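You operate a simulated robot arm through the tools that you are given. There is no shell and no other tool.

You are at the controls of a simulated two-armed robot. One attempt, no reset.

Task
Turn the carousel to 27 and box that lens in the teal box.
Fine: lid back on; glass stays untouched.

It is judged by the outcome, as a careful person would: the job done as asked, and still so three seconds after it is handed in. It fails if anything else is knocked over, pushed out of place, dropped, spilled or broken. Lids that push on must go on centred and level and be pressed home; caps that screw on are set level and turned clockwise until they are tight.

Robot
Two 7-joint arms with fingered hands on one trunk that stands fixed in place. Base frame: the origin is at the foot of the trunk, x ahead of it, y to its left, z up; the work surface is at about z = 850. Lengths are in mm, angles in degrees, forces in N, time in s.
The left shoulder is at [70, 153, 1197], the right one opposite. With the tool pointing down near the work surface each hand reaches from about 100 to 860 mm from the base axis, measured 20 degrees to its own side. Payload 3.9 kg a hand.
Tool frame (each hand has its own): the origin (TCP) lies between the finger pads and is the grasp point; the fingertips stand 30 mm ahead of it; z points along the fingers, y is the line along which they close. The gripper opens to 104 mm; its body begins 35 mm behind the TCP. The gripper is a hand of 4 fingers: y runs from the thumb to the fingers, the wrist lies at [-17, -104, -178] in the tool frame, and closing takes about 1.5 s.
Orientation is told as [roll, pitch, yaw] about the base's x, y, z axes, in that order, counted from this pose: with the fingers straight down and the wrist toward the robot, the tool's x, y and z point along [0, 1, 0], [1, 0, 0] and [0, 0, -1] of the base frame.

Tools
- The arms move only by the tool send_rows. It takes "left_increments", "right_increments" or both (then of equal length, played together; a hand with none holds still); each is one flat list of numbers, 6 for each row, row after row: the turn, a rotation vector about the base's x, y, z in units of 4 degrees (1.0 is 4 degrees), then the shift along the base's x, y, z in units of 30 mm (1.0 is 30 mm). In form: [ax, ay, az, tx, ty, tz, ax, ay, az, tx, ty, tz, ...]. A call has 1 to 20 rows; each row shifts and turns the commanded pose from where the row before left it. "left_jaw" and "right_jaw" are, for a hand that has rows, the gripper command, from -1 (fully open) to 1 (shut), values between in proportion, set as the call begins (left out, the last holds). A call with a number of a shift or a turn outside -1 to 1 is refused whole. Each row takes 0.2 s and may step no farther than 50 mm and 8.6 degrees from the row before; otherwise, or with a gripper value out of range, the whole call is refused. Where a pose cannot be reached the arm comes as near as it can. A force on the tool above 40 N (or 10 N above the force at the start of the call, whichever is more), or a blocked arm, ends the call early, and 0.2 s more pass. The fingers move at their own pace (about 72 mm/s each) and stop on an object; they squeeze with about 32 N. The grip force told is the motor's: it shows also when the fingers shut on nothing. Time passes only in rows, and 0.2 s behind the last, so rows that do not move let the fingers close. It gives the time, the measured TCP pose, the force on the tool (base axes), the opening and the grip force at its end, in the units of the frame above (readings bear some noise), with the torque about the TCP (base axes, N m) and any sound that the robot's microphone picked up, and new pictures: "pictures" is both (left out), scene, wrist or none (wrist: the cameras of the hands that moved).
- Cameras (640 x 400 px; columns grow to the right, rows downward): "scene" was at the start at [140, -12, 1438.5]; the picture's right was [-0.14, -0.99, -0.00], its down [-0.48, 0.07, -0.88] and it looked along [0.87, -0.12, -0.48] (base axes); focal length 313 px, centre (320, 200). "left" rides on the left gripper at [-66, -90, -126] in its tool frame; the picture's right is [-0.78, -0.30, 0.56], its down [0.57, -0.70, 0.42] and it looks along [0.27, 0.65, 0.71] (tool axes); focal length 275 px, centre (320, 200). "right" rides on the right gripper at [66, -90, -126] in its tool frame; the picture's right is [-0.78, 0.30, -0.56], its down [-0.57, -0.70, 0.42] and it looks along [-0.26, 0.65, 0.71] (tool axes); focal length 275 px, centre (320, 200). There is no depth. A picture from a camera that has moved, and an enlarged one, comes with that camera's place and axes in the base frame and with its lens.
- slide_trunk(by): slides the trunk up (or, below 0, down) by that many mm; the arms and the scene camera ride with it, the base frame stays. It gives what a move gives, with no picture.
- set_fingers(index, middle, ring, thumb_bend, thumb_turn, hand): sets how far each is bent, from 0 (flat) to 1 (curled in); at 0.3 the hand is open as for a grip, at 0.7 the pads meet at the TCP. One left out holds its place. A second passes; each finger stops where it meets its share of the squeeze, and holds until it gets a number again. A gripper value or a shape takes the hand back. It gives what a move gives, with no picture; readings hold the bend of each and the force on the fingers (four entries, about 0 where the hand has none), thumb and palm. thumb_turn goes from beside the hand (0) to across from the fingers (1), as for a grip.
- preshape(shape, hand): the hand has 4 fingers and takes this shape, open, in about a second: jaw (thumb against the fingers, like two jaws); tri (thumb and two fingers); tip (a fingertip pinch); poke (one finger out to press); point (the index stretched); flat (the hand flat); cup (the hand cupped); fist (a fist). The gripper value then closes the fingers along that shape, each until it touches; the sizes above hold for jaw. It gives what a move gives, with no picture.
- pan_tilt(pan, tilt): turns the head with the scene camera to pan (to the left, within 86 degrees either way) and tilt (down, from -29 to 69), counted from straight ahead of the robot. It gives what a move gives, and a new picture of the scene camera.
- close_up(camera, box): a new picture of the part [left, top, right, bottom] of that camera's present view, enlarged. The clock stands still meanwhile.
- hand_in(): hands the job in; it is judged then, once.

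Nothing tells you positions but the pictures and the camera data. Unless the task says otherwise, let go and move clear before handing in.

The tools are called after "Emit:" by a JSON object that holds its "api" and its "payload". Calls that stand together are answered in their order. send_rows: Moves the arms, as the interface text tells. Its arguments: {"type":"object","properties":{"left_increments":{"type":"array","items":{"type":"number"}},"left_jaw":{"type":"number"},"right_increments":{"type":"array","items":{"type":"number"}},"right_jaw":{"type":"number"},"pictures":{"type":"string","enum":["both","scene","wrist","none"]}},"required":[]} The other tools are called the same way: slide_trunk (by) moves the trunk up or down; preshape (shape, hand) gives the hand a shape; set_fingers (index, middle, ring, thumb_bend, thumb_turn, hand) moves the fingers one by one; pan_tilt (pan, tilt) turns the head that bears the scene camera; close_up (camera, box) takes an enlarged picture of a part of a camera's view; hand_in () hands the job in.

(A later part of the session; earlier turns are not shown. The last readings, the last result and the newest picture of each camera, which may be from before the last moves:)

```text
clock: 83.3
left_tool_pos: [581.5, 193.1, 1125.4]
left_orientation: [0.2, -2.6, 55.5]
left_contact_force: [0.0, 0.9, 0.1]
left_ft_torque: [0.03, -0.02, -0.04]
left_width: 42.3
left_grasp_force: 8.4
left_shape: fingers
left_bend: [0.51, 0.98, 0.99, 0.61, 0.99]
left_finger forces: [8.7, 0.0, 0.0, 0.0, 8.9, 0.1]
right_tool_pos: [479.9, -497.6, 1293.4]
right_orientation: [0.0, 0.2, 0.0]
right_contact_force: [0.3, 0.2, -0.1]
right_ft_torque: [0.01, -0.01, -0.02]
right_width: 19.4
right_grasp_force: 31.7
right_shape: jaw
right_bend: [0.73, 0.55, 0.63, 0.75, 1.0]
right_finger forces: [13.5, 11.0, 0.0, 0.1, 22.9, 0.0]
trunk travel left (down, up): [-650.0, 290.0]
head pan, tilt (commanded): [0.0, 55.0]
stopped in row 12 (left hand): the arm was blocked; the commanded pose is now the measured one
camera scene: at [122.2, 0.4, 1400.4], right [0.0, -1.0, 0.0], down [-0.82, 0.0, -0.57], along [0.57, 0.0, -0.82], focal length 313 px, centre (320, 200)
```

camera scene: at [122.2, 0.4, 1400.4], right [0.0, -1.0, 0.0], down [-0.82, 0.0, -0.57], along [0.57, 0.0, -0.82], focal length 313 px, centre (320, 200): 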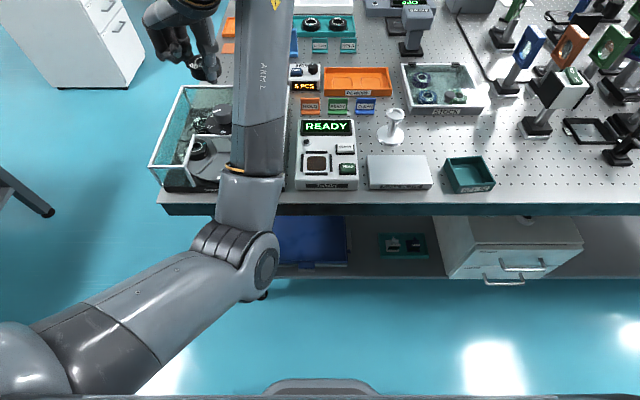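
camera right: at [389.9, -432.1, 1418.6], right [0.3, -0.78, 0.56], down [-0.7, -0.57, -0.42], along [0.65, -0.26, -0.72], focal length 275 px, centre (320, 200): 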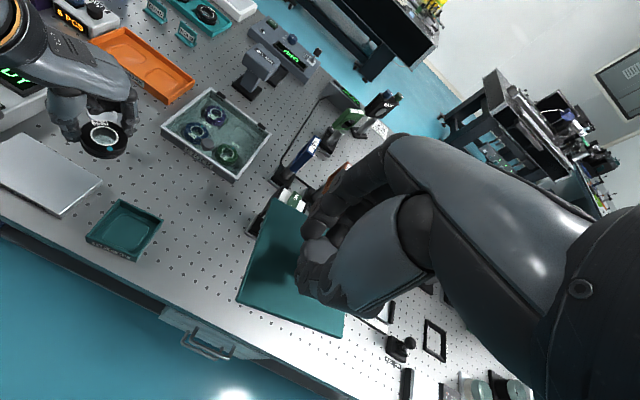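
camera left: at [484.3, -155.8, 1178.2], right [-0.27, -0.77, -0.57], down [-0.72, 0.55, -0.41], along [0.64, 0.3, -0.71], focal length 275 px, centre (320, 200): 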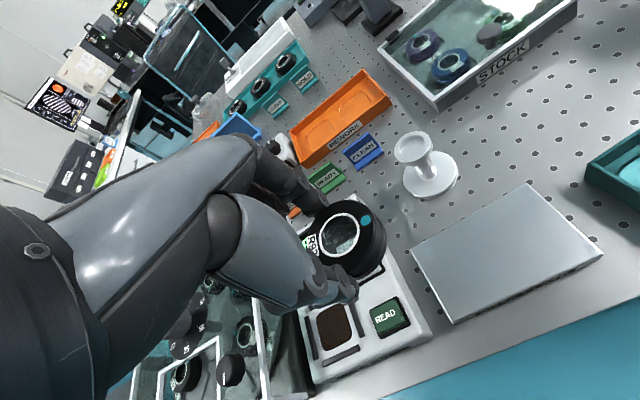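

The wrist is at its bend limit in this low-elbow posture, so the left arm can't place into the box. The right arm is well placed for that. New plan: the left hand sets the lens gently on the empty flat soak plate (~570, -176). Then the right hand parks the lid, picks up the lens and boxes it. I'll bring the left hand back over.

Emit:
{"api": "send_rows", "payload": {"left_increments": [0, 0.15, -0.9, 0, -0.6, -0.1, 0, 0.15, -0.9, 0, -0.6, -0.1, 0, 0.15, -0.9, 0, -0.6, -0.1, 0, 0.15, -0.9, 0, -0.6, -0.15, 0, 0, -0.9, 0, -0.65, -0.15, 0, 0, -0.9, 0, -0.65, -0.15, 0, 0, -0.9, 0, -0.65, -0.15, 0, 0, -0.9, 0, -0.65, -0.15, 0, 0, -0.9, 0, -0.65, -0.15, 0, 0, -0.9, 0, -0.65, -0.15, 0, 0, -0.9, 0, -0.65, -0.2, 0, 0, -0.9, 0, -0.65, -0.2, 0, 0, -0.9, 0, -0.65, -0.2, 0, 0, -0.9, 0, -0.65, -0.2, 0, 0, -0.9, 0, -0.65, -0.2], "pictures": "both"}}

```text
clock: 86.7
left_tool_pos: [613.9, -34.5, 1048.7]
left_orientation: [6.8, -3.4, 6.2]
left_contact_force: [0.1, 0.3, -0.7]
left_ft_torque: [0.01, 0.04, 0.0]
left_width: 42.0
left_grasp_force: 8.1
left_shape: fingers
left_bend: [0.51, 0.98, 0.99, 0.61, 0.99]
left_finger forces: [8.7, 0.0, 0.0, 0.0, 8.8, 0.0]
right_tool_pos: [480.9, -498.2, 1294.7]
right_orientation: [0.1, 0.2, 0.1]
right_contact_force: [0.0, -0.5, -0.9]
right_ft_torque: [-0.03, 0.02, -0.02]
right_width: 19.1
right_grasp_force: 31.8
right_shape: jaw
right_bend: [0.73, 0.55, 0.63, 0.75, 1.0]
right_finger forces: [13.6, 11.0, 0.0, 0.0, 22.8, 0.1]
trunk travel left (down, up): [-650.0, 290.0]
head pan, tilt (commanded): [0.0, 55.0]
stopped in row 15 (left hand): the arm was blocked; the commanded pose is now the measured one
camera scene: at [122.2, 0.6, 1400.4], right [0.0, -1.0, 0.0], down [-0.82, 0.0, -0.57], along [0.57, 0.0, -0.82], focal length 313 px, centre (320, 200)
camera left: at [526.9, -126.6, 1160.9], right [-0.18, -0.73, -0.66], down [-0.74, 0.54, -0.39], along [0.65, 0.42, -0.64], focal length 275 px, centre (320, 200)
```

scene: 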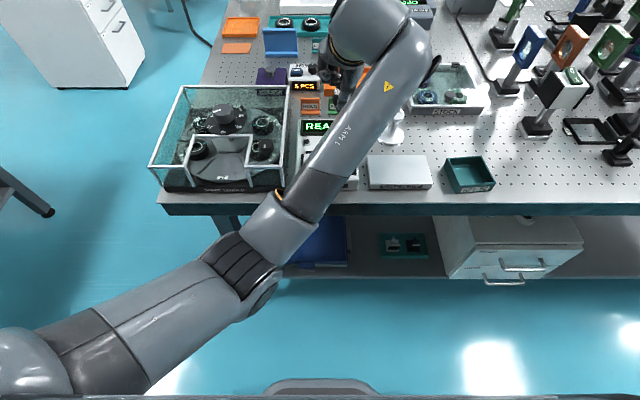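
left: 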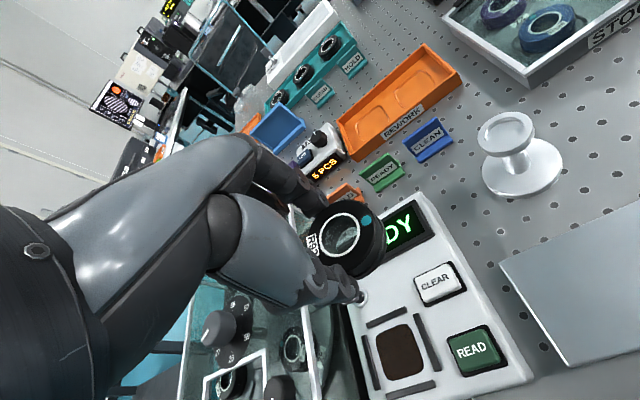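

Emit:
{"api": "send_rows", "payload": {"left_increments": [-0.22, 0.083, 0, 0, 0.6, 0.3, -0.22, 0.083, 0, 0, 0.6, 0.3, -0.22, 0.083, 0, -0.1, 0.6, 0.3, -0.22, 0.083, 0, -0.1, 0.6, 0.3, -0.22, 0.083, 0, -0.1, 0.7, 0.3, -0.22, 0.083, 0, -0.1, 0.7, 0.2, -0.22, 0.083, 0, -0.1, 0.7, 0.2, -0.22, 0.083, 0, -0.1, 0.7, 0.2, 0, 0, 0, -0.1, 0.7, 0, 0, 0, 0, -0.1, 0.7, 0, 0, 0, 0, -0.1, 0.7, 0, 0, 0, 0, -0.1, 0.7, 0, 0, 0, 0, -0.1, 0.7, 0, 0, 0, 0, -0.1, 0.7, 0, 0, 0, 0, 0, 0, 0], "pictures": "both"}}

```text
clock: 89.9
left_tool_pos: [576.6, 241.7, 1113.0]
left_orientation: [-0.2, 0.1, 6.1]
left_contact_force: [0.5, -0.3, -0.3]
left_ft_torque: [-0.02, 0.03, 0.0]
left_width: 42.0
left_grasp_force: 8.6
left_shape: fingers
left_bend: [0.51, 0.98, 0.99, 0.61, 0.99]
left_finger forces: [8.3, 0.0, 0.0, 0.0, 8.7, 0.0]
right_tool_pos: [481.4, -499.0, 1293.4]
right_orientation: [0.1, 0.0, 0.0]
right_contact_force: [0.6, 0.8, -0.5]
right_ft_torque: [-0.01, -0.01, -0.01]
right_width: 19.8
right_grasp_force: 32.4
right_shape: jaw
right_bend: [0.73, 0.55, 0.63, 0.75, 1.0]
right_finger forces: [13.5, 10.9, 0.0, 0.1, 22.8, 0.1]
trunk travel left (down, up): [-650.0, 290.0]
head pan, tilt (commanded): [0.0, 55.0]
camera scene: at [122.2, -0.2, 1400.4], right [0.0, -1.0, 0.0], down [-0.82, 0.0, -0.57], along [0.57, 0.0, -0.82], focal length 313 px, centre (320, 200)
camera left: at [494.2, 166.8, 1238.4], right [-0.21, -0.8, -0.55], down [-0.76, 0.49, -0.42], along [0.62, 0.33, -0.72], focal length 275 px, centre (320, 200)
```

scene: 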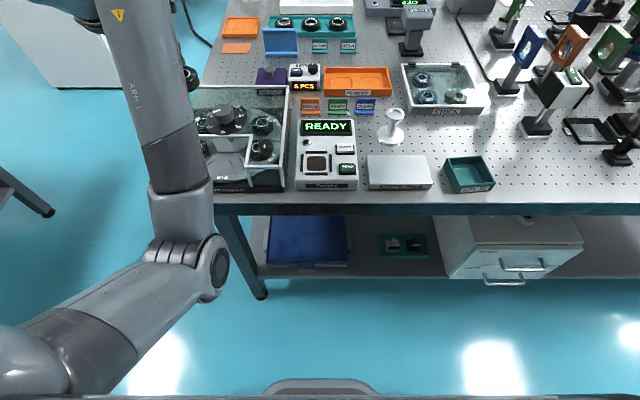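
left: 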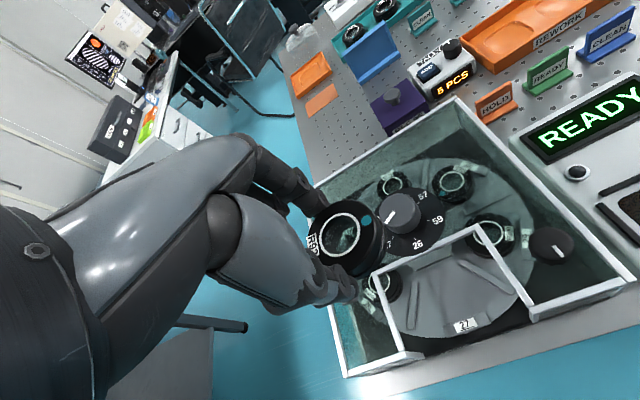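

Tracking is good again. I'll try turning the hand back toward +90° here and watch the elbow.

Emit:
{"api": "send_rows", "payload": {"left_increments": [0, 0, 1, 0, 0.3, 0, 0, 0, 1, 0, 0.3, 0, 0, 0, 1, 0, 0.3, 0, 0, 0, 1, 0, 0.3, 0, 0, 0, 1, 0, 0.3, 0, 0, 0, 1, 0, 0.3, 0, 0, 0, 1, 0, 0.3, 0, 0, 0, 1, 0, 0.3, 0, 0, 0, 1, 0, 0.3, 0, 0, 0, 1, 0, 0.3, 0, 0, 0, 0, 0, 0, 0], "pictures": "scene"}}

```text
clock: 92.3
left_tool_pos: [577.1, 331.3, 1113.6]
left_orientation: [-0.3, 0.1, 46.0]
left_contact_force: [-1.0, 0.1, -0.9]
left_ft_torque: [0.01, 0.05, -0.03]
left_width: 41.9
left_grasp_force: 8.7
left_shape: fingers
left_bend: [0.51, 0.98, 0.99, 0.61, 0.99]
left_finger forces: [8.3, 0.1, 0.1, 0.0, 8.6, 0.0]
right_tool_pos: [479.9, -498.1, 1292.6]
right_orientation: [0.0, 0.1, -0.1]
right_contact_force: [0.1, -0.2, -0.9]
right_ft_torque: [-0.03, 0.0, -0.01]
right_width: 19.5
right_grasp_force: 32.2
right_shape: jaw
right_bend: [0.73, 0.55, 0.63, 0.75, 1.0]
right_finger forces: [13.6, 10.9, 0.1, 0.1, 22.8, 0.0]
trunk travel left (down, up): [-650.0, 290.0]
head pan, tilt (commanded): [0.0, 55.0]
camera scene: at [122.1, 0.3, 1400.4], right [0.0, -1.0, 0.0], down [-0.82, 0.0, -0.57], along [0.57, 0.0, -0.82], focal length 313 px, centre (320, 200)
```

scene: 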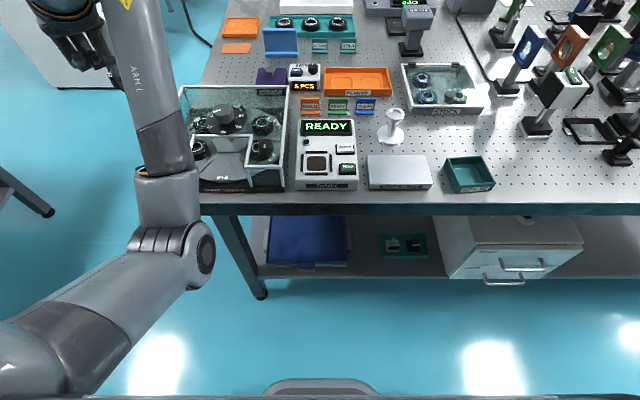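

Emit:
{"api": "send_rows", "payload": {"left_increments": [0, 0, 1, 0, 0, 0, 0, 0, 1, 0, 0, 0, 0, 0, 1, 0, 0, 0, 0, 0, 1, 0, 0, 0, 0, 0, 1, 0, 0, 0, 0, 0, 1, 0, 0, 0, 0, 0, 1, 0, 0, 0, 0, 0, 1, 0, 0, 0, 0, 0, 1, 0, 0, 0, 0, 0, 1, 0, 0, 0, 0, 0, 1, 0, 0, 0, 0, 0, 1, 0, 0, 0, 0, 0, 0, 0, 0, 0], "pictures": "scene"}}

```text
clock: 95.1
left_tool_pos: [576.4, 331.0, 1112.5]
left_orientation: [-0.3, 0.1, 94.3]
left_contact_force: [-0.2, 0.2, 0.8]
left_ft_torque: [-0.02, 0.03, 0.01]
left_width: 41.7
left_grasp_force: 9.0
left_shape: fingers
left_bend: [0.51, 0.98, 0.99, 0.61, 0.99]
left_finger forces: [8.1, 0.1, 0.0, 0.0, 8.6, 0.1]
right_tool_pos: [480.4, -497.1, 1294.2]
right_orientation: [0.0, 0.0, 0.0]
right_contact_force: [0.0, 0.3, -0.8]
right_ft_torque: [-0.06, -0.02, 0.03]
right_width: 19.5
right_grasp_force: 32.2
right_shape: jaw
right_bend: [0.73, 0.55, 0.63, 0.75, 1.0]
right_finger forces: [13.5, 11.0, 0.0, 0.0, 22.8, 0.0]
trunk travel left (down, up): [-650.0, 290.0]
head pan, tilt (commanded): [0.0, 55.0]
camera scene: at [122.1, 0.5, 1400.4], right [0.0, -1.0, 0.0], down [-0.82, 0.0, -0.57], along [0.57, 0.0, -0.82], focal length 313 px, centre (320, 200)
```

scene: 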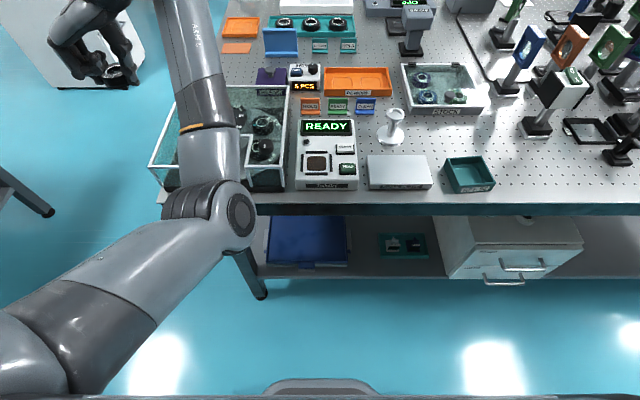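

Emit:
{"api": "close_up", "payload": {"camera": "left", "box": [270, 160, 430, 310]}}

Emit:
{"api": "close_up", "payload": {"camera": "scene", "box": [40, 0, 200, 100]}}

```text
2.67 times, centred on (350, 235) of left
camera zoom: at [648.4, 247.3, 1238.6], right [0.8, -0.24, -0.55], down [-0.52, -0.74, -0.42], along [-0.31, 0.63, -0.72], focal length 734 px, centre (240, 107)
```

zoom: 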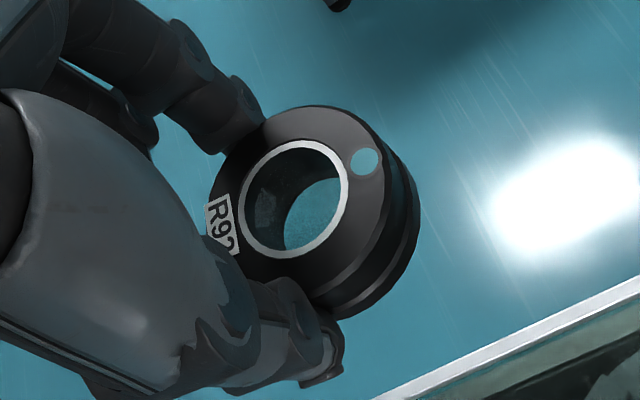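

```text
4.00 times, centred on (120, 50) of scene
camera zoom: at [122.1, 0.5, 1400.4], right [0.0, -1.0, 0.0], down [-0.82, 0.0, -0.57], along [0.57, 0.0, -0.82], focal length 1252 px, centre (1120, 800)
```

zoom: 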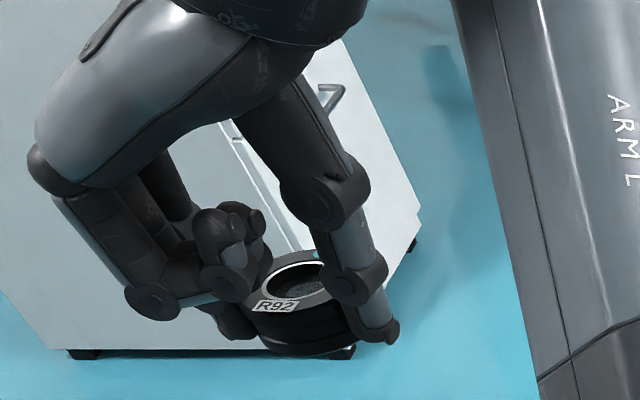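

The lens is still held but creeping slightly sideways in the two-point pinch (about 1.5 mm so far). The safest thing is to set it back on its slot now, then free the arm and re-grip better centred. I'll go back over the opening.

Emit:
{"api": "send_rows", "payload": {"left_increments": [0, 0, 0.155, -0.113, -0.86, -0.2, 0, 0, 0.155, -0.113, -0.86, -0.3, 0, 0, 0.155, -0.113, -0.86, -0.4, 0, 0, 0.155, -0.113, -0.86, -0.4, 0, 0, 0.155, -0.113, -0.86, -0.4, 0, 0, 0, 0, 0, 0], "pictures": "wrist"}}

Emit:
{"api": "close_up", "payload": {"camera": "left", "box": [270, 160, 430, 310]}}

```text
clock: 96.7
left_tool_pos: [588.0, 277.1, 1070.6]
left_orientation: [-2.5, -2.4, 102.0]
left_contact_force: [-1.2, 0.1, 0.3]
left_ft_torque: [0.0, 0.03, 0.03]
left_width: 41.6
left_grasp_force: 8.2
left_shape: fingers
left_bend: [0.51, 0.98, 0.99, 0.61, 0.99]
left_finger forces: [8.0, 0.0, 0.0, 0.0, 8.7, 0.0]
left hand out of reach, approached as far as the arm can: row 4, 5
right_tool_pos: [481.0, -498.1, 1293.4]
right_orientation: [-0.1, 0.0, 0.0]
right_contact_force: [-0.8, 0.0, -0.7]
right_ft_torque: [0.0, -0.03, 0.0]
right_width: 19.2
right_grasp_force: 31.9
right_shape: jaw
right_bend: [0.73, 0.55, 0.63, 0.75, 1.0]
right_finger forces: [13.7, 11.1, 0.0, 0.0, 22.7, 0.0]
trunk travel left (down, up): [-650.0, 290.0]
head pan, tilt (commanded): [0.0, 55.0]
stopped in row 6 (left hand): the arm was blocked; the commanded pose is now the measured one
camera left: at [667.3, 197.3, 1193.7], right [0.84, -0.1, -0.54], down [-0.4, -0.78, -0.48], along [-0.37, 0.61, -0.7], focal length 275 px, centre (320, 200)
```

left: 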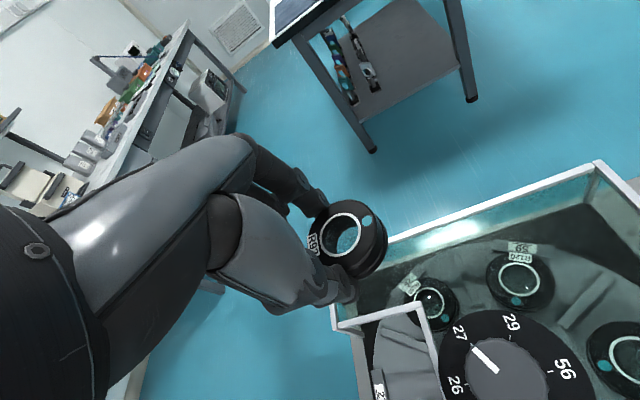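

```text
2.67 times, centred on (350, 235) of left
camera zoom: at [667.3, 197.3, 1193.7], right [0.84, -0.1, -0.54], down [-0.4, -0.78, -0.48], along [-0.37, 0.61, -0.7], focal length 734 px, centre (240, 107)
```

zoom: 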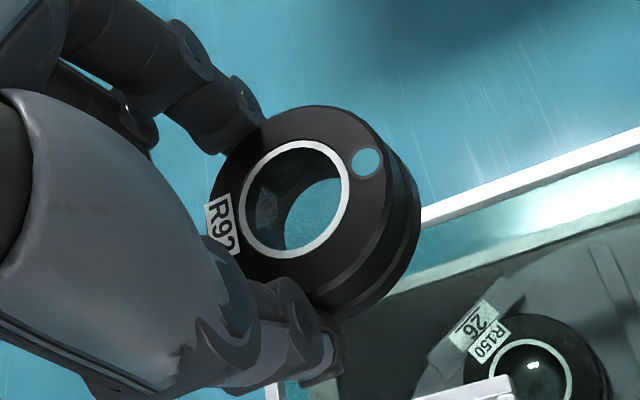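

Emit:
{"api": "send_rows", "payload": {"left_increments": [-0.12, 0.08, -1, -0.05, 0.2, 0.1, -0.12, 0.08, -1, -0.05, 0.2, 0.1, -0.12, 0.08, -1, -0.05, 0.2, 0.1, -0.12, 0.08, -1, -0.05, 0.2, 0.1, -0.12, 0.08, -1, -0.05, 0.2, 0.1, -0.12, 0.08, -1, -0.05, 0.2, 0.1, 0, 0, -1, -0.05, 0.2, 0.1, 0, 0, -1, -0.05, 0.2, 0.1, 0, 0, -1, -0.05, 0.2, 0.1, 0, 0, -1, 0, 0.2, 0.1, 0, 0, -1, 0, 0, 0.1, 0, 0, -1, 0, 0, 0.1, 0, 0, -1, 0, 0, 0.1, 0, 0, -1, 0, 0, 0.1, 0, 0, -1, 0, 0, 0.1, 0, 0, -1, 0, 0, 0.1, 0, 0, -1, 0, 0, 0.1, 0, 0, -1, 0, 0, 0.1, 0, 0, -1, 0, 0, 0.1, 0, 0, -1, 0, 0, 0.1], "pictures": "scene"}}

```text
clock: 100.9
left_tool_pos: [573.5, 335.9, 1128.7]
left_orientation: [-0.4, 0.6, 21.6]
left_contact_force: [0.0, -0.4, -0.6]
left_ft_torque: [0.01, 0.0, -0.02]
left_width: 41.5
left_grasp_force: 8.2
left_shape: fingers
left_bend: [0.51, 0.98, 0.99, 0.61, 0.99]
left_finger forces: [7.5, 0.0, 0.0, 0.1, 8.5, 0.0]
right_tool_pos: [480.3, -497.9, 1294.0]
right_orientation: [0.0, 0.1, 0.0]
right_contact_force: [-0.3, 1.2, -0.9]
right_ft_torque: [-0.02, -0.01, -0.02]
right_width: 19.4
right_grasp_force: 31.6
right_shape: jaw
right_bend: [0.73, 0.55, 0.63, 0.75, 1.0]
right_finger forces: [13.6, 11.0, 0.0, 0.1, 22.8, 0.1]
trunk travel left (down, up): [-650.0, 290.0]
head pan, tilt (commanded): [0.0, 55.0]
camera scene: at [122.2, 0.6, 1400.4], right [0.0, -1.0, 0.0], down [-0.82, 0.0, -0.57], along [0.57, 0.0, -0.82], focal length 313 px, centre (320, 200)
```

scene: 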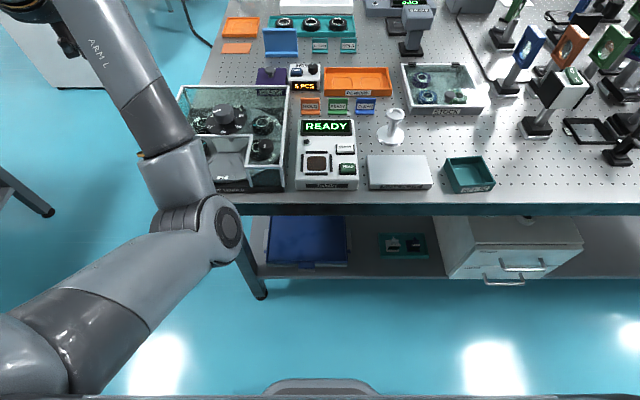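

The low-elbow posture won't take the lens to its slot or the box, and I don't want to hold a creeping pinch longer than needed. The flat cover top right of the dial, around (672, 120), is within easy reach of both arms, so I'll rest the lens there on its mount and regrip from it. Moving above that spot now.

Emit:
{"api": "send_rows", "payload": {"left_increments": [0, 0, -0.54, 0.3, -0.66, -0.2, 0, 0, -0.54, 0.3, -0.66, -0.2, 0, 0, -0.54, 0.3, -0.66, -0.2, 0, 0, -0.54, 0.3, -0.66, -0.2, 0, 0, -0.54, 0.3, -0.67, -0.2, 0, 0, -0.54, 0.3, -0.67, -0.25, 0, 0, -0.54, 0.3, -0.67, -0.25, 0, 0, -0.54, 0.3, -0.67, -0.25, 0, 0, -0.54, 0.3, -0.67, -0.25, 0, 0, -0.54, 0.33, -0.67, -0.25, 0, 0, 0, 0, 0, 0], "pictures": "both"}}

```text
clock: 103.3
left_tool_pos: [664.6, 135.5, 1060.2]
left_orientation: [-0.4, 0.7, 0.1]
left_contact_force: [-0.3, 0.0, -0.5]
left_ft_torque: [-0.02, -0.03, -0.03]
left_width: 41.6
left_grasp_force: 8.0
left_shape: fingers
left_bend: [0.51, 0.98, 0.99, 0.61, 0.99]
left_finger forces: [7.4, 0.1, 0.1, 0.0, 8.5, 0.0]
right_tool_pos: [480.3, -497.1, 1294.3]
right_orientation: [0.0, 0.0, -0.1]
right_contact_force: [-0.2, 0.7, -0.5]
right_ft_torque: [-0.03, 0.02, -0.04]
right_width: 19.4
right_grasp_force: 32.1
right_shape: jaw
right_bend: [0.73, 0.55, 0.63, 0.75, 1.0]
right_finger forces: [13.6, 11.1, 0.0, 0.1, 22.8, 0.0]
trunk travel left (down, up): [-650.0, 290.0]
head pan, tilt (commanded): [0.0, 55.0]
camera scene: at [122.0, 0.5, 1400.4], right [0.0, -1.0, 0.0], down [-0.82, 0.0, -0.57], along [0.57, 0.0, -0.82], focal length 313 px, centre (320, 200)
camera left: at [576.6, 70.0, 1188.1], right [-0.3, -0.78, -0.55], down [-0.71, 0.57, -0.42], along [0.64, 0.26, -0.72], focal length 275 px, centre (320, 200)
```

scene: 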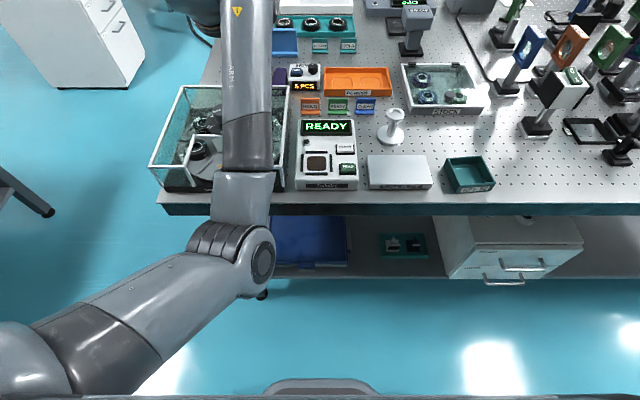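
left: 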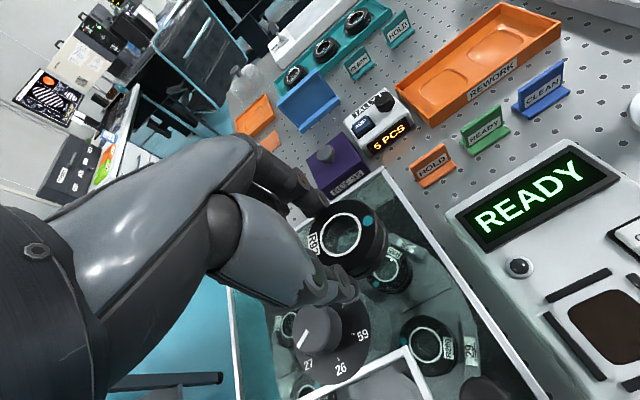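

Emit:
{"api": "send_rows", "payload": {"left_increments": [0.1, -0.17, 0, 0, 0, -0.7, 0, 0, 0, 0, 0, -0.7, 0, 0, 0, 0, 0, -0.6, 0, 0, 0, 0, 0, -0.3], "pictures": "wrist"}}

Emit:
{"api": "close_up", "payload": {"camera": "left", "box": [260, 160, 460, 330]}}

Emit:
{"api": "close_up", "payload": {"camera": "scene", "box": [150, 70, 310, 210]}}

```text
clock: 104.3
left_tool_pos: [668.0, 144.6, 999.3]
left_orientation: [0.6, -0.7, 0.7]
left_contact_force: [0.2, -0.1, -0.4]
left_ft_torque: [0.02, -0.02, 0.01]
left_width: 41.5
left_grasp_force: 8.1
left_shape: fingers
left_bend: [0.51, 0.98, 0.99, 0.61, 0.99]
left_finger forces: [7.3, 0.1, 0.0, 0.0, 8.4, 0.0]
right_tool_pos: [480.5, -497.3, 1294.0]
right_orientation: [0.0, 0.1, 0.0]
right_contact_force: [-0.3, -0.1, -0.8]
right_ft_torque: [0.0, -0.01, -0.02]
right_width: 19.3
right_grasp_force: 31.6
right_shape: jaw
right_bend: [0.73, 0.55, 0.63, 0.75, 1.0]
right_finger forces: [13.6, 11.1, 0.1, 0.1, 22.8, 0.0]
trunk travel left (down, up): [-650.0, 290.0]
head pan, tilt (commanded): [0.0, 55.0]
camera left: at [578.2, 75.2, 1121.7], right [-0.28, -0.77, -0.57], down [-0.7, 0.57, -0.43], along [0.65, 0.28, -0.7], focal length 275 px, centre (320, 200)
```

left: 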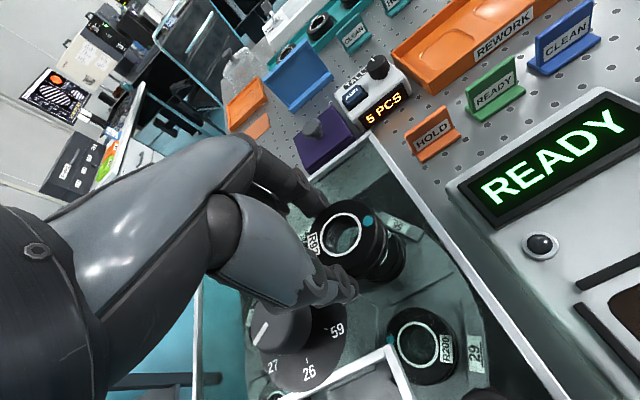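

```text
2.35 times, centred on (360, 245) of left
camera zoom: at [578.2, 75.2, 1121.7], right [-0.28, -0.77, -0.57], down [-0.7, 0.57, -0.43], along [0.65, 0.28, -0.7], focal length 648 px, centre (226, 94)
```

zoom: 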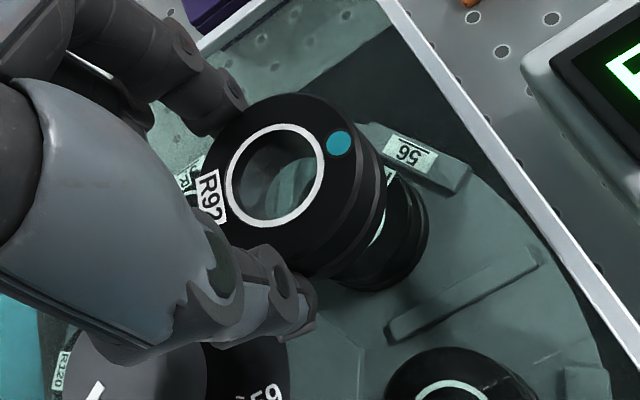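

```text
2.86 times, centred on (230, 140) of scene
camera zoom: at [122.3, 0.4, 1400.4], right [0.0, -1.0, 0.0], down [-0.82, 0.0, -0.57], along [0.57, 0.0, -0.82], focal length 894 px, centre (577, 371)
```

zoom: 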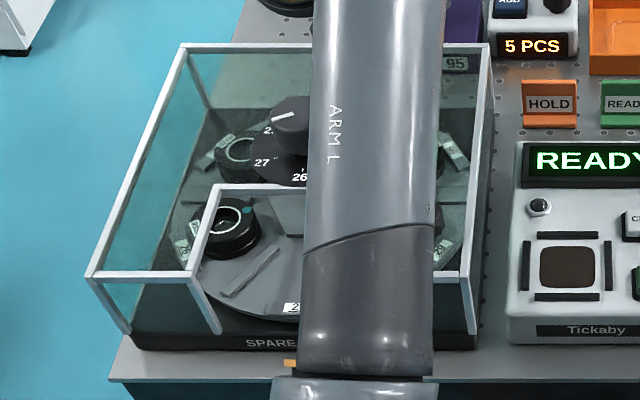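

Emit:
{"api": "send_rows", "payload": {"left_increments": [0, 0, 0, 0, 0, -0.2, 0, 0, 0, 0, 0, -0.2, 0, 0, 0, 0, 0, 0], "pictures": "none"}}

Emit:
{"api": "close_up", "payload": {"camera": "left", "box": [260, 160, 460, 330]}}

```text
clock: 105.1
left_tool_pos: [668.0, 143.2, 986.4]
left_orientation: [0.7, -0.7, 0.6]
left_contact_force: [1.4, -0.1, -1.0]
left_ft_torque: [0.01, -0.01, -0.02]
left_width: 41.5
left_grasp_force: 7.8
left_shape: fingers
left_bend: [0.51, 0.98, 0.99, 0.61, 0.99]
left_finger forces: [7.4, 0.1, 0.0, 0.0, 8.5, 0.1]
right_tool_pos: [480.7, -497.8, 1293.9]
right_orientation: [0.0, 0.1, 0.1]
right_contact_force: [0.1, 0.9, -1.0]
right_ft_torque: [0.02, 0.0, 0.01]
right_width: 19.2
right_grasp_force: 32.1
right_shape: jaw
right_bend: [0.73, 0.55, 0.63, 0.75, 1.0]
right_finger forces: [13.6, 11.0, 0.0, 0.0, 22.8, 0.1]
trunk travel left (down, up): [-650.0, 290.0]
head pan, tilt (commanded): [0.0, 55.0]
```

```text
2.35 times, centred on (360, 245) of left
camera zoom: at [578.3, 74.9, 1109.5], right [-0.28, -0.77, -0.57], down [-0.7, 0.57, -0.43], along [0.65, 0.28, -0.7], focal length 648 px, centre (226, 94)
```

zoom: 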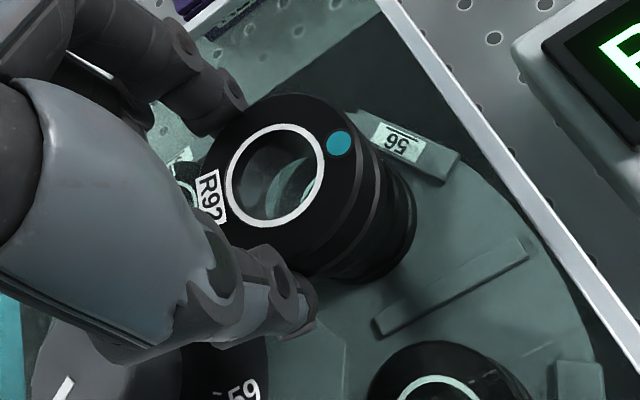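

Emit:
{"api": "send_rows", "payload": {"left_increments": [0, 0, 0, 0, 0, -0.12, 0, 0, 0, 0, 0, -0.1, 0, 0, 0, 0, 0, 0], "pictures": "none"}}

Emit:
{"api": "close_up", "payload": {"camera": "left", "box": [260, 160, 460, 330]}}

```text
clock: 105.9
left_tool_pos: [667.5, 142.5, 977.7]
left_orientation: [0.8, -0.5, 0.6]
left_contact_force: [-0.3, 0.6, -1.4]
left_ft_torque: [0.0, 0.01, 0.0]
left_width: 41.3
left_grasp_force: 7.8
left_shape: fingers
left_bend: [0.51, 0.98, 0.99, 0.61, 0.99]
left_finger forces: [7.3, 0.0, 0.0, 0.0, 8.4, 0.0]
right_tool_pos: [481.1, -497.3, 1293.1]
right_orientation: [-0.1, 0.0, -0.1]
right_contact_force: [0.0, -0.2, -0.5]
right_ft_torque: [0.0, 0.0, -0.01]
right_width: 19.3
right_grasp_force: 32.3
right_shape: jaw
right_bend: [0.73, 0.55, 0.63, 0.75, 1.0]
right_finger forces: [13.6, 11.0, 0.0, 0.1, 22.8, 0.0]
trunk travel left (down, up): [-650.0, 290.0]
head pan, tilt (commanded): [0.0, 55.0]
```

```text
2.35 times, centred on (360, 245) of left
camera zoom: at [578.0, 73.9, 1102.2], right [-0.28, -0.77, -0.57], down [-0.7, 0.57, -0.43], along [0.65, 0.28, -0.7], focal length 648 px, centre (226, 94)
```

zoom: 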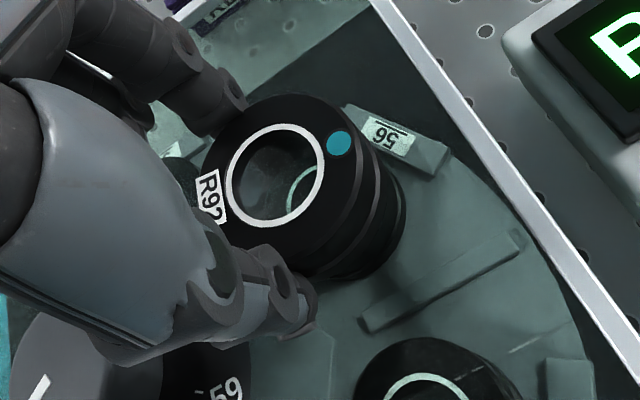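

Emit:
{"api": "send_rows", "payload": {"left_increments": [0, 0, 0, 0, 0, -0.07, 0, 0, 0, 0, 0, -0.07, 0, 0, 0, 0, 0, 0], "pictures": "none"}}

```text
clock: 106.7
left_tool_pos: [667.5, 140.2, 973.3]
left_orientation: [0.5, -0.4, 0.4]
left_contact_force: [-0.4, 1.2, 0.5]
left_ft_torque: [0.03, -0.05, 0.02]
left_width: 41.5
left_grasp_force: 8.5
left_shape: fingers
left_bend: [0.51, 0.98, 0.99, 0.61, 0.99]
left_finger forces: [7.3, 0.0, 0.0, 0.0, 8.3, 0.1]
right_tool_pos: [479.4, -497.0, 1292.4]
right_orientation: [-0.1, 0.2, 0.0]
right_contact_force: [-0.3, 0.0, -0.4]
right_ft_torque: [-0.01, 0.0, -0.04]
right_width: 19.3
right_grasp_force: 32.2
right_shape: jaw
right_bend: [0.73, 0.55, 0.63, 0.75, 1.0]
right_finger forces: [13.7, 11.0, 0.0, 0.0, 22.8, 0.0]
trunk travel left (down, up): [-650.0, 290.0]
head pan, tilt (commanded): [0.0, 55.0]
```

Emit:
{"api": "send_rows", "payload": {"left_increments": [0, 0, 0, 0, 0, -0.05, 0, 0, 0, 0, 0, 0], "pictures": "none"}}

Emit:
{"api": "send_rows", "payload": {"left_increments": [0, 0, 0, 0, 0, -0.05, 0, 0, 0, 0, 0, 0], "pictures": "none"}}

Emit:
{"api": "close_up", "payload": {"camera": "left", "box": [260, 160, 460, 330]}}

```text
clock: 107.3
left_tool_pos: [667.0, 139.1, 971.2]
left_orientation: [0.5, -0.4, 0.4]
left_contact_force: [0.1, 0.5, -0.3]
left_ft_torque: [0.01, 0.01, -0.04]
left_width: 41.2
left_grasp_force: 7.9
left_shape: fingers
left_bend: [0.51, 0.98, 0.99, 0.61, 0.99]
left_finger forces: [7.5, 0.0, 0.1, 0.0, 8.3, 0.0]
right_tool_pos: [480.2, -498.1, 1294.0]
right_orientation: [0.0, 0.1, 0.0]
right_contact_force: [0.6, -0.7, -0.5]
right_ft_torque: [-0.03, 0.01, -0.04]
right_width: 19.2
right_grasp_force: 31.5
right_shape: jaw
right_bend: [0.73, 0.55, 0.63, 0.75, 1.0]
right_finger forces: [13.6, 11.0, 0.0, 0.1, 22.9, 0.0]
trunk travel left (down, up): [-650.0, 290.0]
head pan, tilt (commanded): [0.0, 55.0]
```

```text
clock: 107.9
left_tool_pos: [667.3, 138.8, 969.4]
left_orientation: [0.4, -0.4, 0.3]
left_contact_force: [0.4, 0.3, 0.4]
left_ft_torque: [-0.02, -0.08, 0.01]
left_width: 41.6
left_grasp_force: 8.1
left_shape: fingers
left_bend: [0.51, 0.98, 0.99, 0.61, 0.99]
left_finger forces: [8.3, 0.0, 0.0, 0.1, 8.3, 0.0]
right_tool_pos: [479.4, -497.1, 1292.7]
right_orientation: [0.1, 0.3, 0.0]
right_contact_force: [0.8, 0.0, -0.6]
right_ft_torque: [0.03, -0.03, -0.02]
right_width: 19.2
right_grasp_force: 31.7
right_shape: jaw
right_bend: [0.73, 0.55, 0.63, 0.75, 1.0]
right_finger forces: [13.7, 11.0, 0.1, 0.0, 22.8, 0.1]
trunk travel left (down, up): [-650.0, 290.0]
head pan, tilt (commanded): [0.0, 55.0]
```

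```text
2.35 times, centred on (360, 245) of left
camera zoom: at [576.7, 71.6, 1093.7], right [-0.29, -0.77, -0.56], down [-0.7, 0.57, -0.42], along [0.65, 0.27, -0.71], focal length 648 px, centre (226, 94)
```

zoom: 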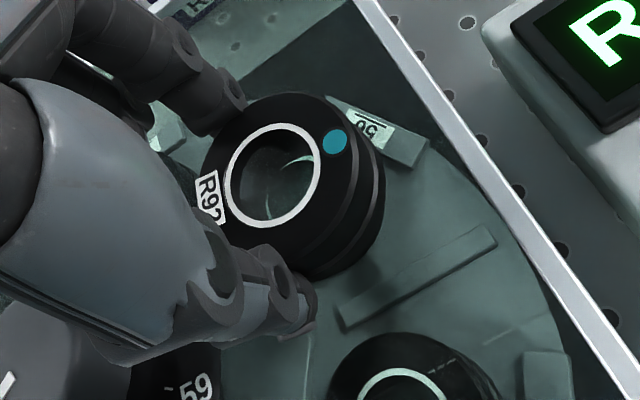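

Emit:
{"api": "send_rows", "payload": {"left_increments": [0, 0, 0, 0, 0, -0.04, 0, 0, 0, 0, 0, 0], "pictures": "none"}}

Emit:
{"api": "close_up", "payload": {"camera": "left", "box": [260, 160, 460, 330]}}

```text
clock: 108.5
left_tool_pos: [665.7, 137.9, 969.1]
left_orientation: [0.3, -0.5, 0.2]
left_contact_force: [1.6, 1.4, 7.6]
left_ft_torque: [-0.03, -0.13, 0.05]
left_width: 41.6
left_grasp_force: 12.7
left_shape: fingers
left_bend: [0.51, 0.98, 0.99, 0.62, 0.99]
left_finger forces: [12.0, 0.1, 0.1, 0.0, 12.4, 0.0]
right_tool_pos: [479.5, -498.4, 1294.7]
right_orientation: [0.1, 0.0, 0.0]
right_contact_force: [-0.1, 0.6, -0.8]
right_ft_torque: [0.04, 0.01, -0.02]
right_width: 19.4
right_grasp_force: 32.0
right_shape: jaw
right_bend: [0.73, 0.55, 0.63, 0.75, 1.0]
right_finger forces: [13.7, 11.1, 0.0, 0.0, 22.9, 0.0]
trunk travel left (down, up): [-650.0, 290.0]
head pan, tilt (commanded): [0.0, 55.0]
```

```text
2.35 times, centred on (360, 245) of left
camera zoom: at [575.6, 70.9, 1093.3], right [-0.29, -0.77, -0.56], down [-0.7, 0.57, -0.43], along [0.65, 0.27, -0.71], focal length 648 px, centre (226, 94)
```

zoom: 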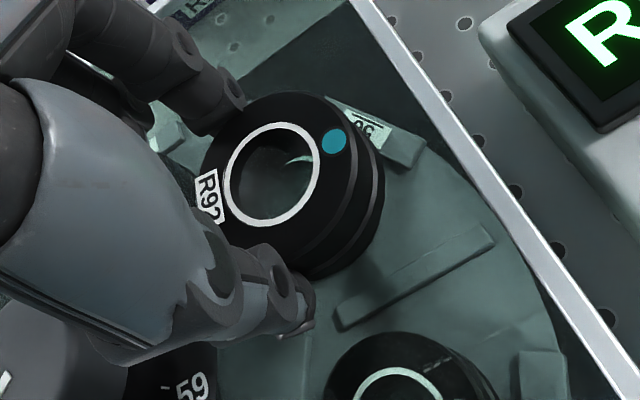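

The lens is resting on the cover (7.6 N). I'll relieve the pressure slightly and open the pinch.

Emit:
{"api": "send_rows", "payload": {"left_increments": [0, 0, 0, 0, 0, 0.03, 0, 0, 0, 0, 0, 0], "pictures": "none"}}

Emit:
{"api": "set_fingers", "payload": {"hand": "left", "index": 0.44, "thumb_bend": 0.52}}

Emit:
{"api": "close_up", "payload": {"camera": "left", "box": [260, 160, 460, 330]}}

```text
clock: 109.1
left_tool_pos: [665.8, 136.8, 970.1]
left_orientation: [0.2, -0.3, 0.2]
left_contact_force: [3.0, 2.4, 10.5]
left_ft_torque: [-0.05, -0.32, 0.06]
left_width: 41.5
left_grasp_force: 13.1
left_shape: fingers
left_bend: [0.5, 0.98, 0.99, 0.62, 0.99]
left_finger forces: [15.1, 0.1, 0.1, 0.1, 11.2, 0.1]
right_tool_pos: [479.5, -496.9, 1295.1]
right_orientation: [0.0, 0.0, 0.0]
right_contact_force: [-0.3, -0.6, -0.8]
right_ft_torque: [-0.02, -0.01, 0.01]
right_width: 19.1
right_grasp_force: 31.8
right_shape: jaw
right_bend: [0.73, 0.55, 0.63, 0.75, 1.0]
right_finger forces: [13.6, 11.0, 0.1, 0.0, 22.9, 0.0]
trunk travel left (down, up): [-650.0, 290.0]
head pan, tilt (commanded): [0.0, 55.0]
```

```text
clock: 110.1
left_tool_pos: [663.7, 137.8, 969.2]
left_orientation: [0.3, -0.3, 0.2]
left_contact_force: [5.3, 0.5, 19.7]
left_ft_torque: [-0.13, 0.4, 0.03]
left_width: 50.5
left_grasp_force: 10.0
left_shape: fingers
left_bend: [0.44, 0.98, 0.99, 0.58, 0.99]
left_finger forces: [0.0, 0.0, 0.1, 0.0, 20.0, 0.0]
right_tool_pos: [478.5, -497.3, 1294.5]
right_orientation: [0.0, 0.0, -0.1]
right_contact_force: [-0.2, 0.3, -0.3]
right_ft_torque: [0.0, 0.01, 0.01]
right_width: 19.1
right_grasp_force: 32.0
right_shape: jaw
right_bend: [0.73, 0.55, 0.63, 0.75, 1.0]
right_finger forces: [13.6, 11.0, 0.0, 0.0, 22.9, 0.0]
trunk travel left (down, up): [-650.0, 290.0]
head pan, tilt (commanded): [0.0, 55.0]
```

```text
2.35 times, centred on (360, 245) of left
camera zoom: at [574.0, 70.0, 1093.6], right [-0.29, -0.77, -0.56], down [-0.7, 0.57, -0.43], along [0.65, 0.27, -0.71], focal length 648 px, centre (226, 94)
```

zoom: 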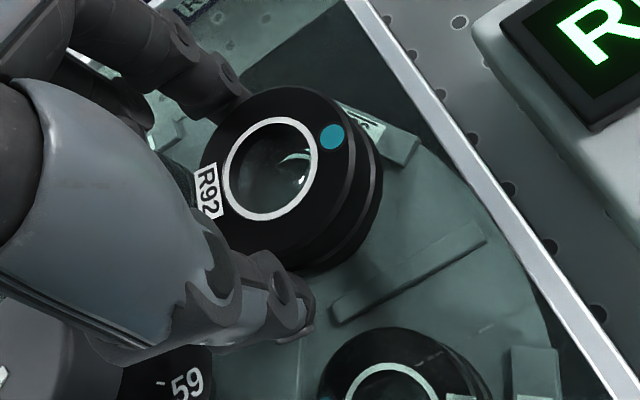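

The index is free. The straightening thumb is pressing the cover, so I'll lift a few millimetres.

Emit:
{"api": "send_rows", "payload": {"left_increments": [0, 0, 0, 0, 0, 0.1, 0, 0, 0, 0, 0, 0.1, 0, 0, 0, 0, 0, 0], "pictures": "none"}}

Emit:
{"api": "close_up", "payload": {"camera": "left", "box": [260, 160, 460, 330]}}

```text
clock: 110.9
left_tool_pos: [663.7, 135.2, 971.0]
left_orientation: [-0.1, 0.1, 0.1]
left_contact_force: [-0.5, -0.5, -0.4]
left_ft_torque: [0.02, 0.06, 0.02]
left_width: 58.7
left_grasp_force: 0.0
left_shape: fingers
left_bend: [0.44, 0.98, 0.99, 0.52, 0.99]
left_finger forces: [0.0, 0.1, 0.0, 0.0, 0.0, 0.1]
right_tool_pos: [479.8, -498.4, 1293.8]
right_orientation: [0.0, 0.0, 0.0]
right_contact_force: [0.0, 0.0, -0.4]
right_ft_torque: [-0.01, -0.04, 0.01]
right_width: 19.3
right_grasp_force: 32.1
right_shape: jaw
right_bend: [0.73, 0.55, 0.63, 0.75, 1.0]
right_finger forces: [13.7, 11.0, 0.1, 0.0, 22.8, 0.0]
trunk travel left (down, up): [-650.0, 290.0]
head pan, tilt (commanded): [0.0, 55.0]
```

```text
2.35 times, centred on (360, 245) of left
camera zoom: at [575.3, 69.0, 1096.0], right [-0.3, -0.78, -0.55], down [-0.7, 0.57, -0.42], along [0.65, 0.26, -0.72], focal length 648 px, centre (226, 94)
```

zoom: 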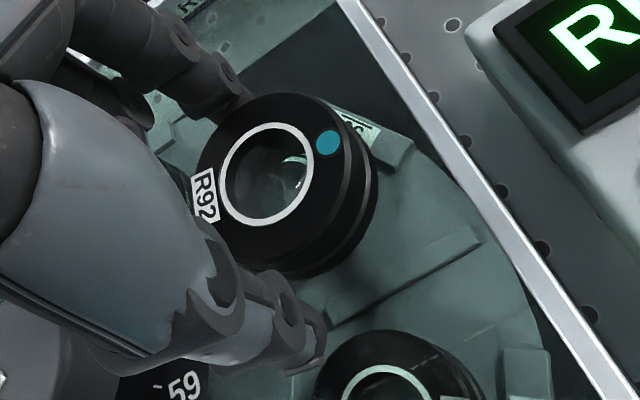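

Both fingers are free and the lens stands on the cover. I'll lift the hand straight up and check that the lens stays put.

Emit:
{"api": "send_rows", "payload": {"left_increments": [0, 0, 0, 0, 0, 0.2, 0, 0, 0, 0, 0, 0.3, 0, 0, 0, 0, 0, 0.5, 0, 0, 0, 0, 0, 0.8, 0, 0, 0, 0, 0, 0.9, 0, 0, 0, 0, 0, 0.9, 0, 0, 0, 0, 0, 0.5], "pictures": "both"}}

Emit:
{"api": "close_up", "payload": {"camera": "left", "box": [280, 160, 500, 360]}}

```text
clock: 112.5
left_tool_pos: [664.8, 135.8, 1095.4]
left_orientation: [0.0, 0.0, 0.2]
left_contact_force: [0.5, 0.5, 0.0]
left_ft_torque: [0.01, 0.02, -0.01]
left_width: 58.5
left_grasp_force: 0.0
left_shape: fingers
left_bend: [0.44, 0.98, 0.99, 0.52, 0.99]
left_finger forces: [0.0, 0.0, 0.0, 0.0, 0.1, 0.1]
right_tool_pos: [480.1, -498.7, 1293.7]
right_orientation: [0.0, 0.2, -0.1]
right_contact_force: [0.5, -0.6, -1.1]
right_ft_torque: [0.02, 0.0, 0.06]
right_width: 19.2
right_grasp_force: 31.3
right_shape: jaw
right_bend: [0.73, 0.55, 0.63, 0.75, 1.0]
right_finger forces: [13.7, 11.1, 0.0, 0.0, 22.8, 0.0]
trunk travel left (down, up): [-650.0, 290.0]
head pan, tilt (commanded): [0.0, 55.0]
camera scene: at [122.1, 0.3, 1400.4], right [0.0, -1.0, 0.0], down [-0.82, 0.0, -0.57], along [0.57, 0.0, -0.82], focal length 313 px, centre (320, 200)
camera left: at [575.6, 68.8, 1221.2], right [-0.29, -0.78, -0.56], down [-0.7, 0.57, -0.42], along [0.65, 0.27, -0.71], focal length 275 px, centre (320, 200)
```

scene: 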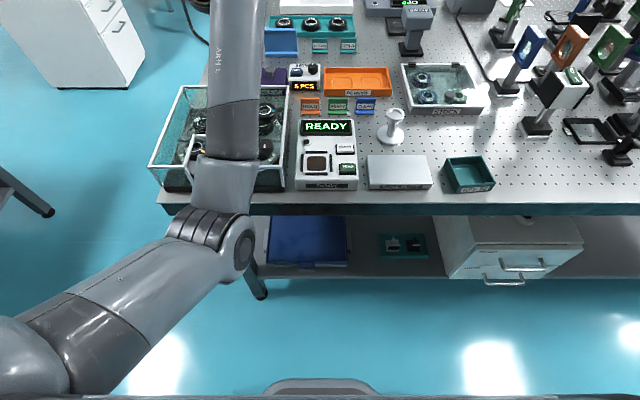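
left: 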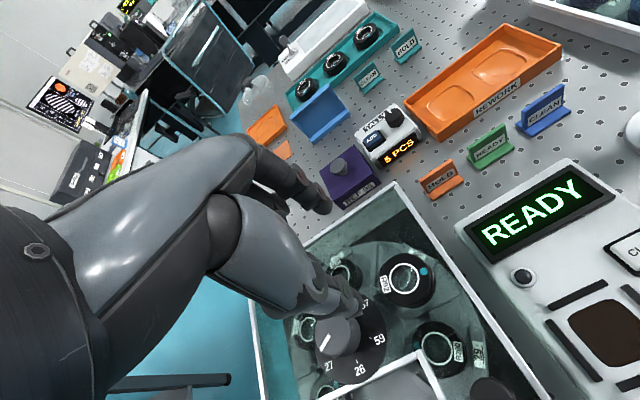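

```text
2.00 times, centred on (390, 260) of left
camera zoom: at [575.6, 68.8, 1221.2], right [-0.29, -0.78, -0.56], down [-0.7, 0.57, -0.42], along [0.65, 0.27, -0.71], focal length 551 px, centre (180, 80)
```

zoom: 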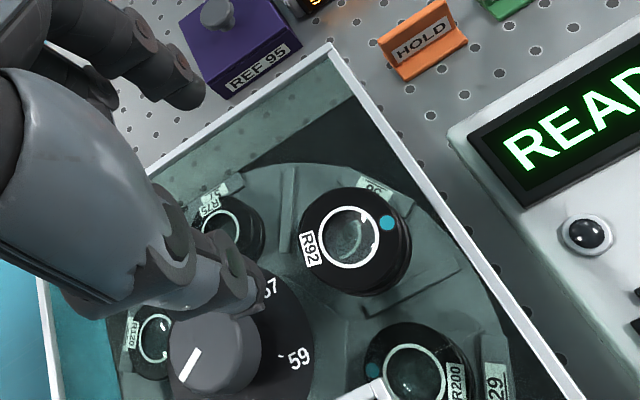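

Lens R92 now stands safely at about (669, 121) on the cover. I'll move the left arm out to the left while the right hand carries the lid to a clear patch of bench at about (690, -290) to park it.

Emit:
{"api": "send_rows", "payload": {"left_increments": [0, 0, 0, -0.4, 0.8, 0.3, 0, 0, 0, -0.4, 0.8, 0.3, 0, 0, 0, -0.4, 0.8, 0.2, 0, 0, 0, -0.4, 0.8, 0.2, 0, 0, 0, -0.4, 0.8, 0, 0, 0, 0, -0.4, 0.8, 0, 0, 0, 0, -0.4, 0.8, 0, 0, 0, 0, -0.4, 0.8, 0, 0, 0, 0, -0.4, 0.8, 0, 0, 0, 0, -0.4, 0.8, 0, 0, 0, 0, -0.4, 0.6, 0], "right_increments": [0, 0, 0, 0.6, 0.5, 0, 0, 0, 0, 0.7, 0.6, -0.2, 0, 0, 0, 0.7, 0.6, -0.4, 0, 0, 0, 0.7, 0.7, -0.6, 0, 0, 0, 0.7, 0.7, -0.8, 0, 0, 0, 0.7, 0.7, -0.8, 0, 0, 0, 0.7, 0.7, -0.8, 0, 0, 0, 0.7, 0.8, -0.8, 0, 0, 0, 0.7, 0.8, -0.8, 0, 0, 0, 0.7, 0.8, -0.8, 0, 0, 0, 0.1, 0.05, -0.6], "pictures": "none"}}

Emit:
{"api": "pan_tilt", "payload": {"pan": -15, "tilt": 45}}

```text
clock: 114.9
left_tool_pos: [530.7, 393.4, 1127.1]
left_orientation: [0.0, 0.0, 0.1]
left_contact_force: [0.7, 0.4, 0.1]
left_ft_torque: [0.0, -0.01, -0.01]
left_width: 58.8
left_grasp_force: 0.1
left_shape: fingers
left_bend: [0.44, 0.98, 0.99, 0.52, 0.99]
left_finger forces: [0.1, 0.0, 0.1, 0.0, 0.0, 0.0]
right_tool_pos: [690.2, -289.4, 1096.1]
right_orientation: [0.0, 0.1, 0.0]
right_contact_force: [-0.1, 1.1, -0.3]
right_ft_torque: [0.03, 0.0, -0.01]
right_width: 19.2
right_grasp_force: 31.7
right_shape: jaw
right_bend: [0.73, 0.55, 0.63, 0.75, 1.0]
right_finger forces: [13.8, 11.2, 0.0, 0.0, 22.6, 0.0]
trunk travel left (down, up): [-650.0, 290.0]
head pan, tilt (commanded): [0.0, 55.0]
```

```text
clock: 115.7
left_tool_pos: [534.1, 393.2, 1126.3]
left_orientation: [0.0, 0.0, 0.0]
left_contact_force: [0.5, 0.0, 0.8]
left_ft_torque: [0.01, -0.01, -0.01]
left_width: 58.6
left_grasp_force: 0.0
left_shape: fingers
left_bend: [0.44, 0.98, 0.99, 0.52, 0.99]
left_finger forces: [0.1, 0.0, 0.1, 0.0, 0.1, 0.0]
right_tool_pos: [689.9, -288.2, 1096.0]
right_orientation: [0.0, 0.1, 0.1]
right_contact_force: [0.0, 0.1, -0.5]
right_ft_torque: [0.0, 0.03, 0.01]
right_width: 19.1
right_grasp_force: 31.8
right_shape: jaw
right_bend: [0.73, 0.55, 0.63, 0.75, 1.0]
right_finger forces: [13.8, 11.2, 0.0, 0.0, 22.5, 0.0]
trunk travel left (down, up): [-650.0, 290.0]
head pan, tilt (commanded): [-15.0, 45.0]
camera scene: at [128.7, -20.5, 1413.8], right [-0.26, -0.97, 0.0], down [-0.68, 0.18, -0.71], along [0.68, -0.18, -0.71], focal length 313 px, centre (320, 200)
```

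scene: 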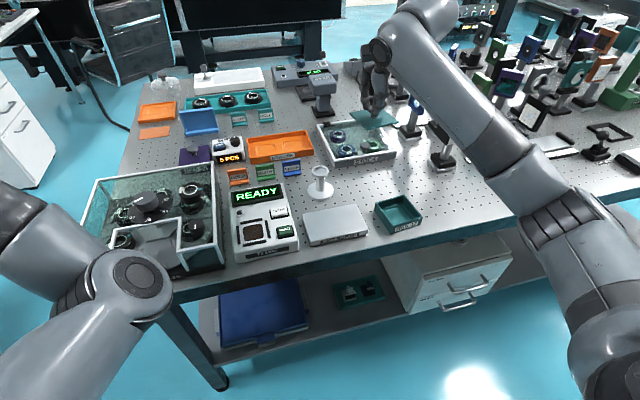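

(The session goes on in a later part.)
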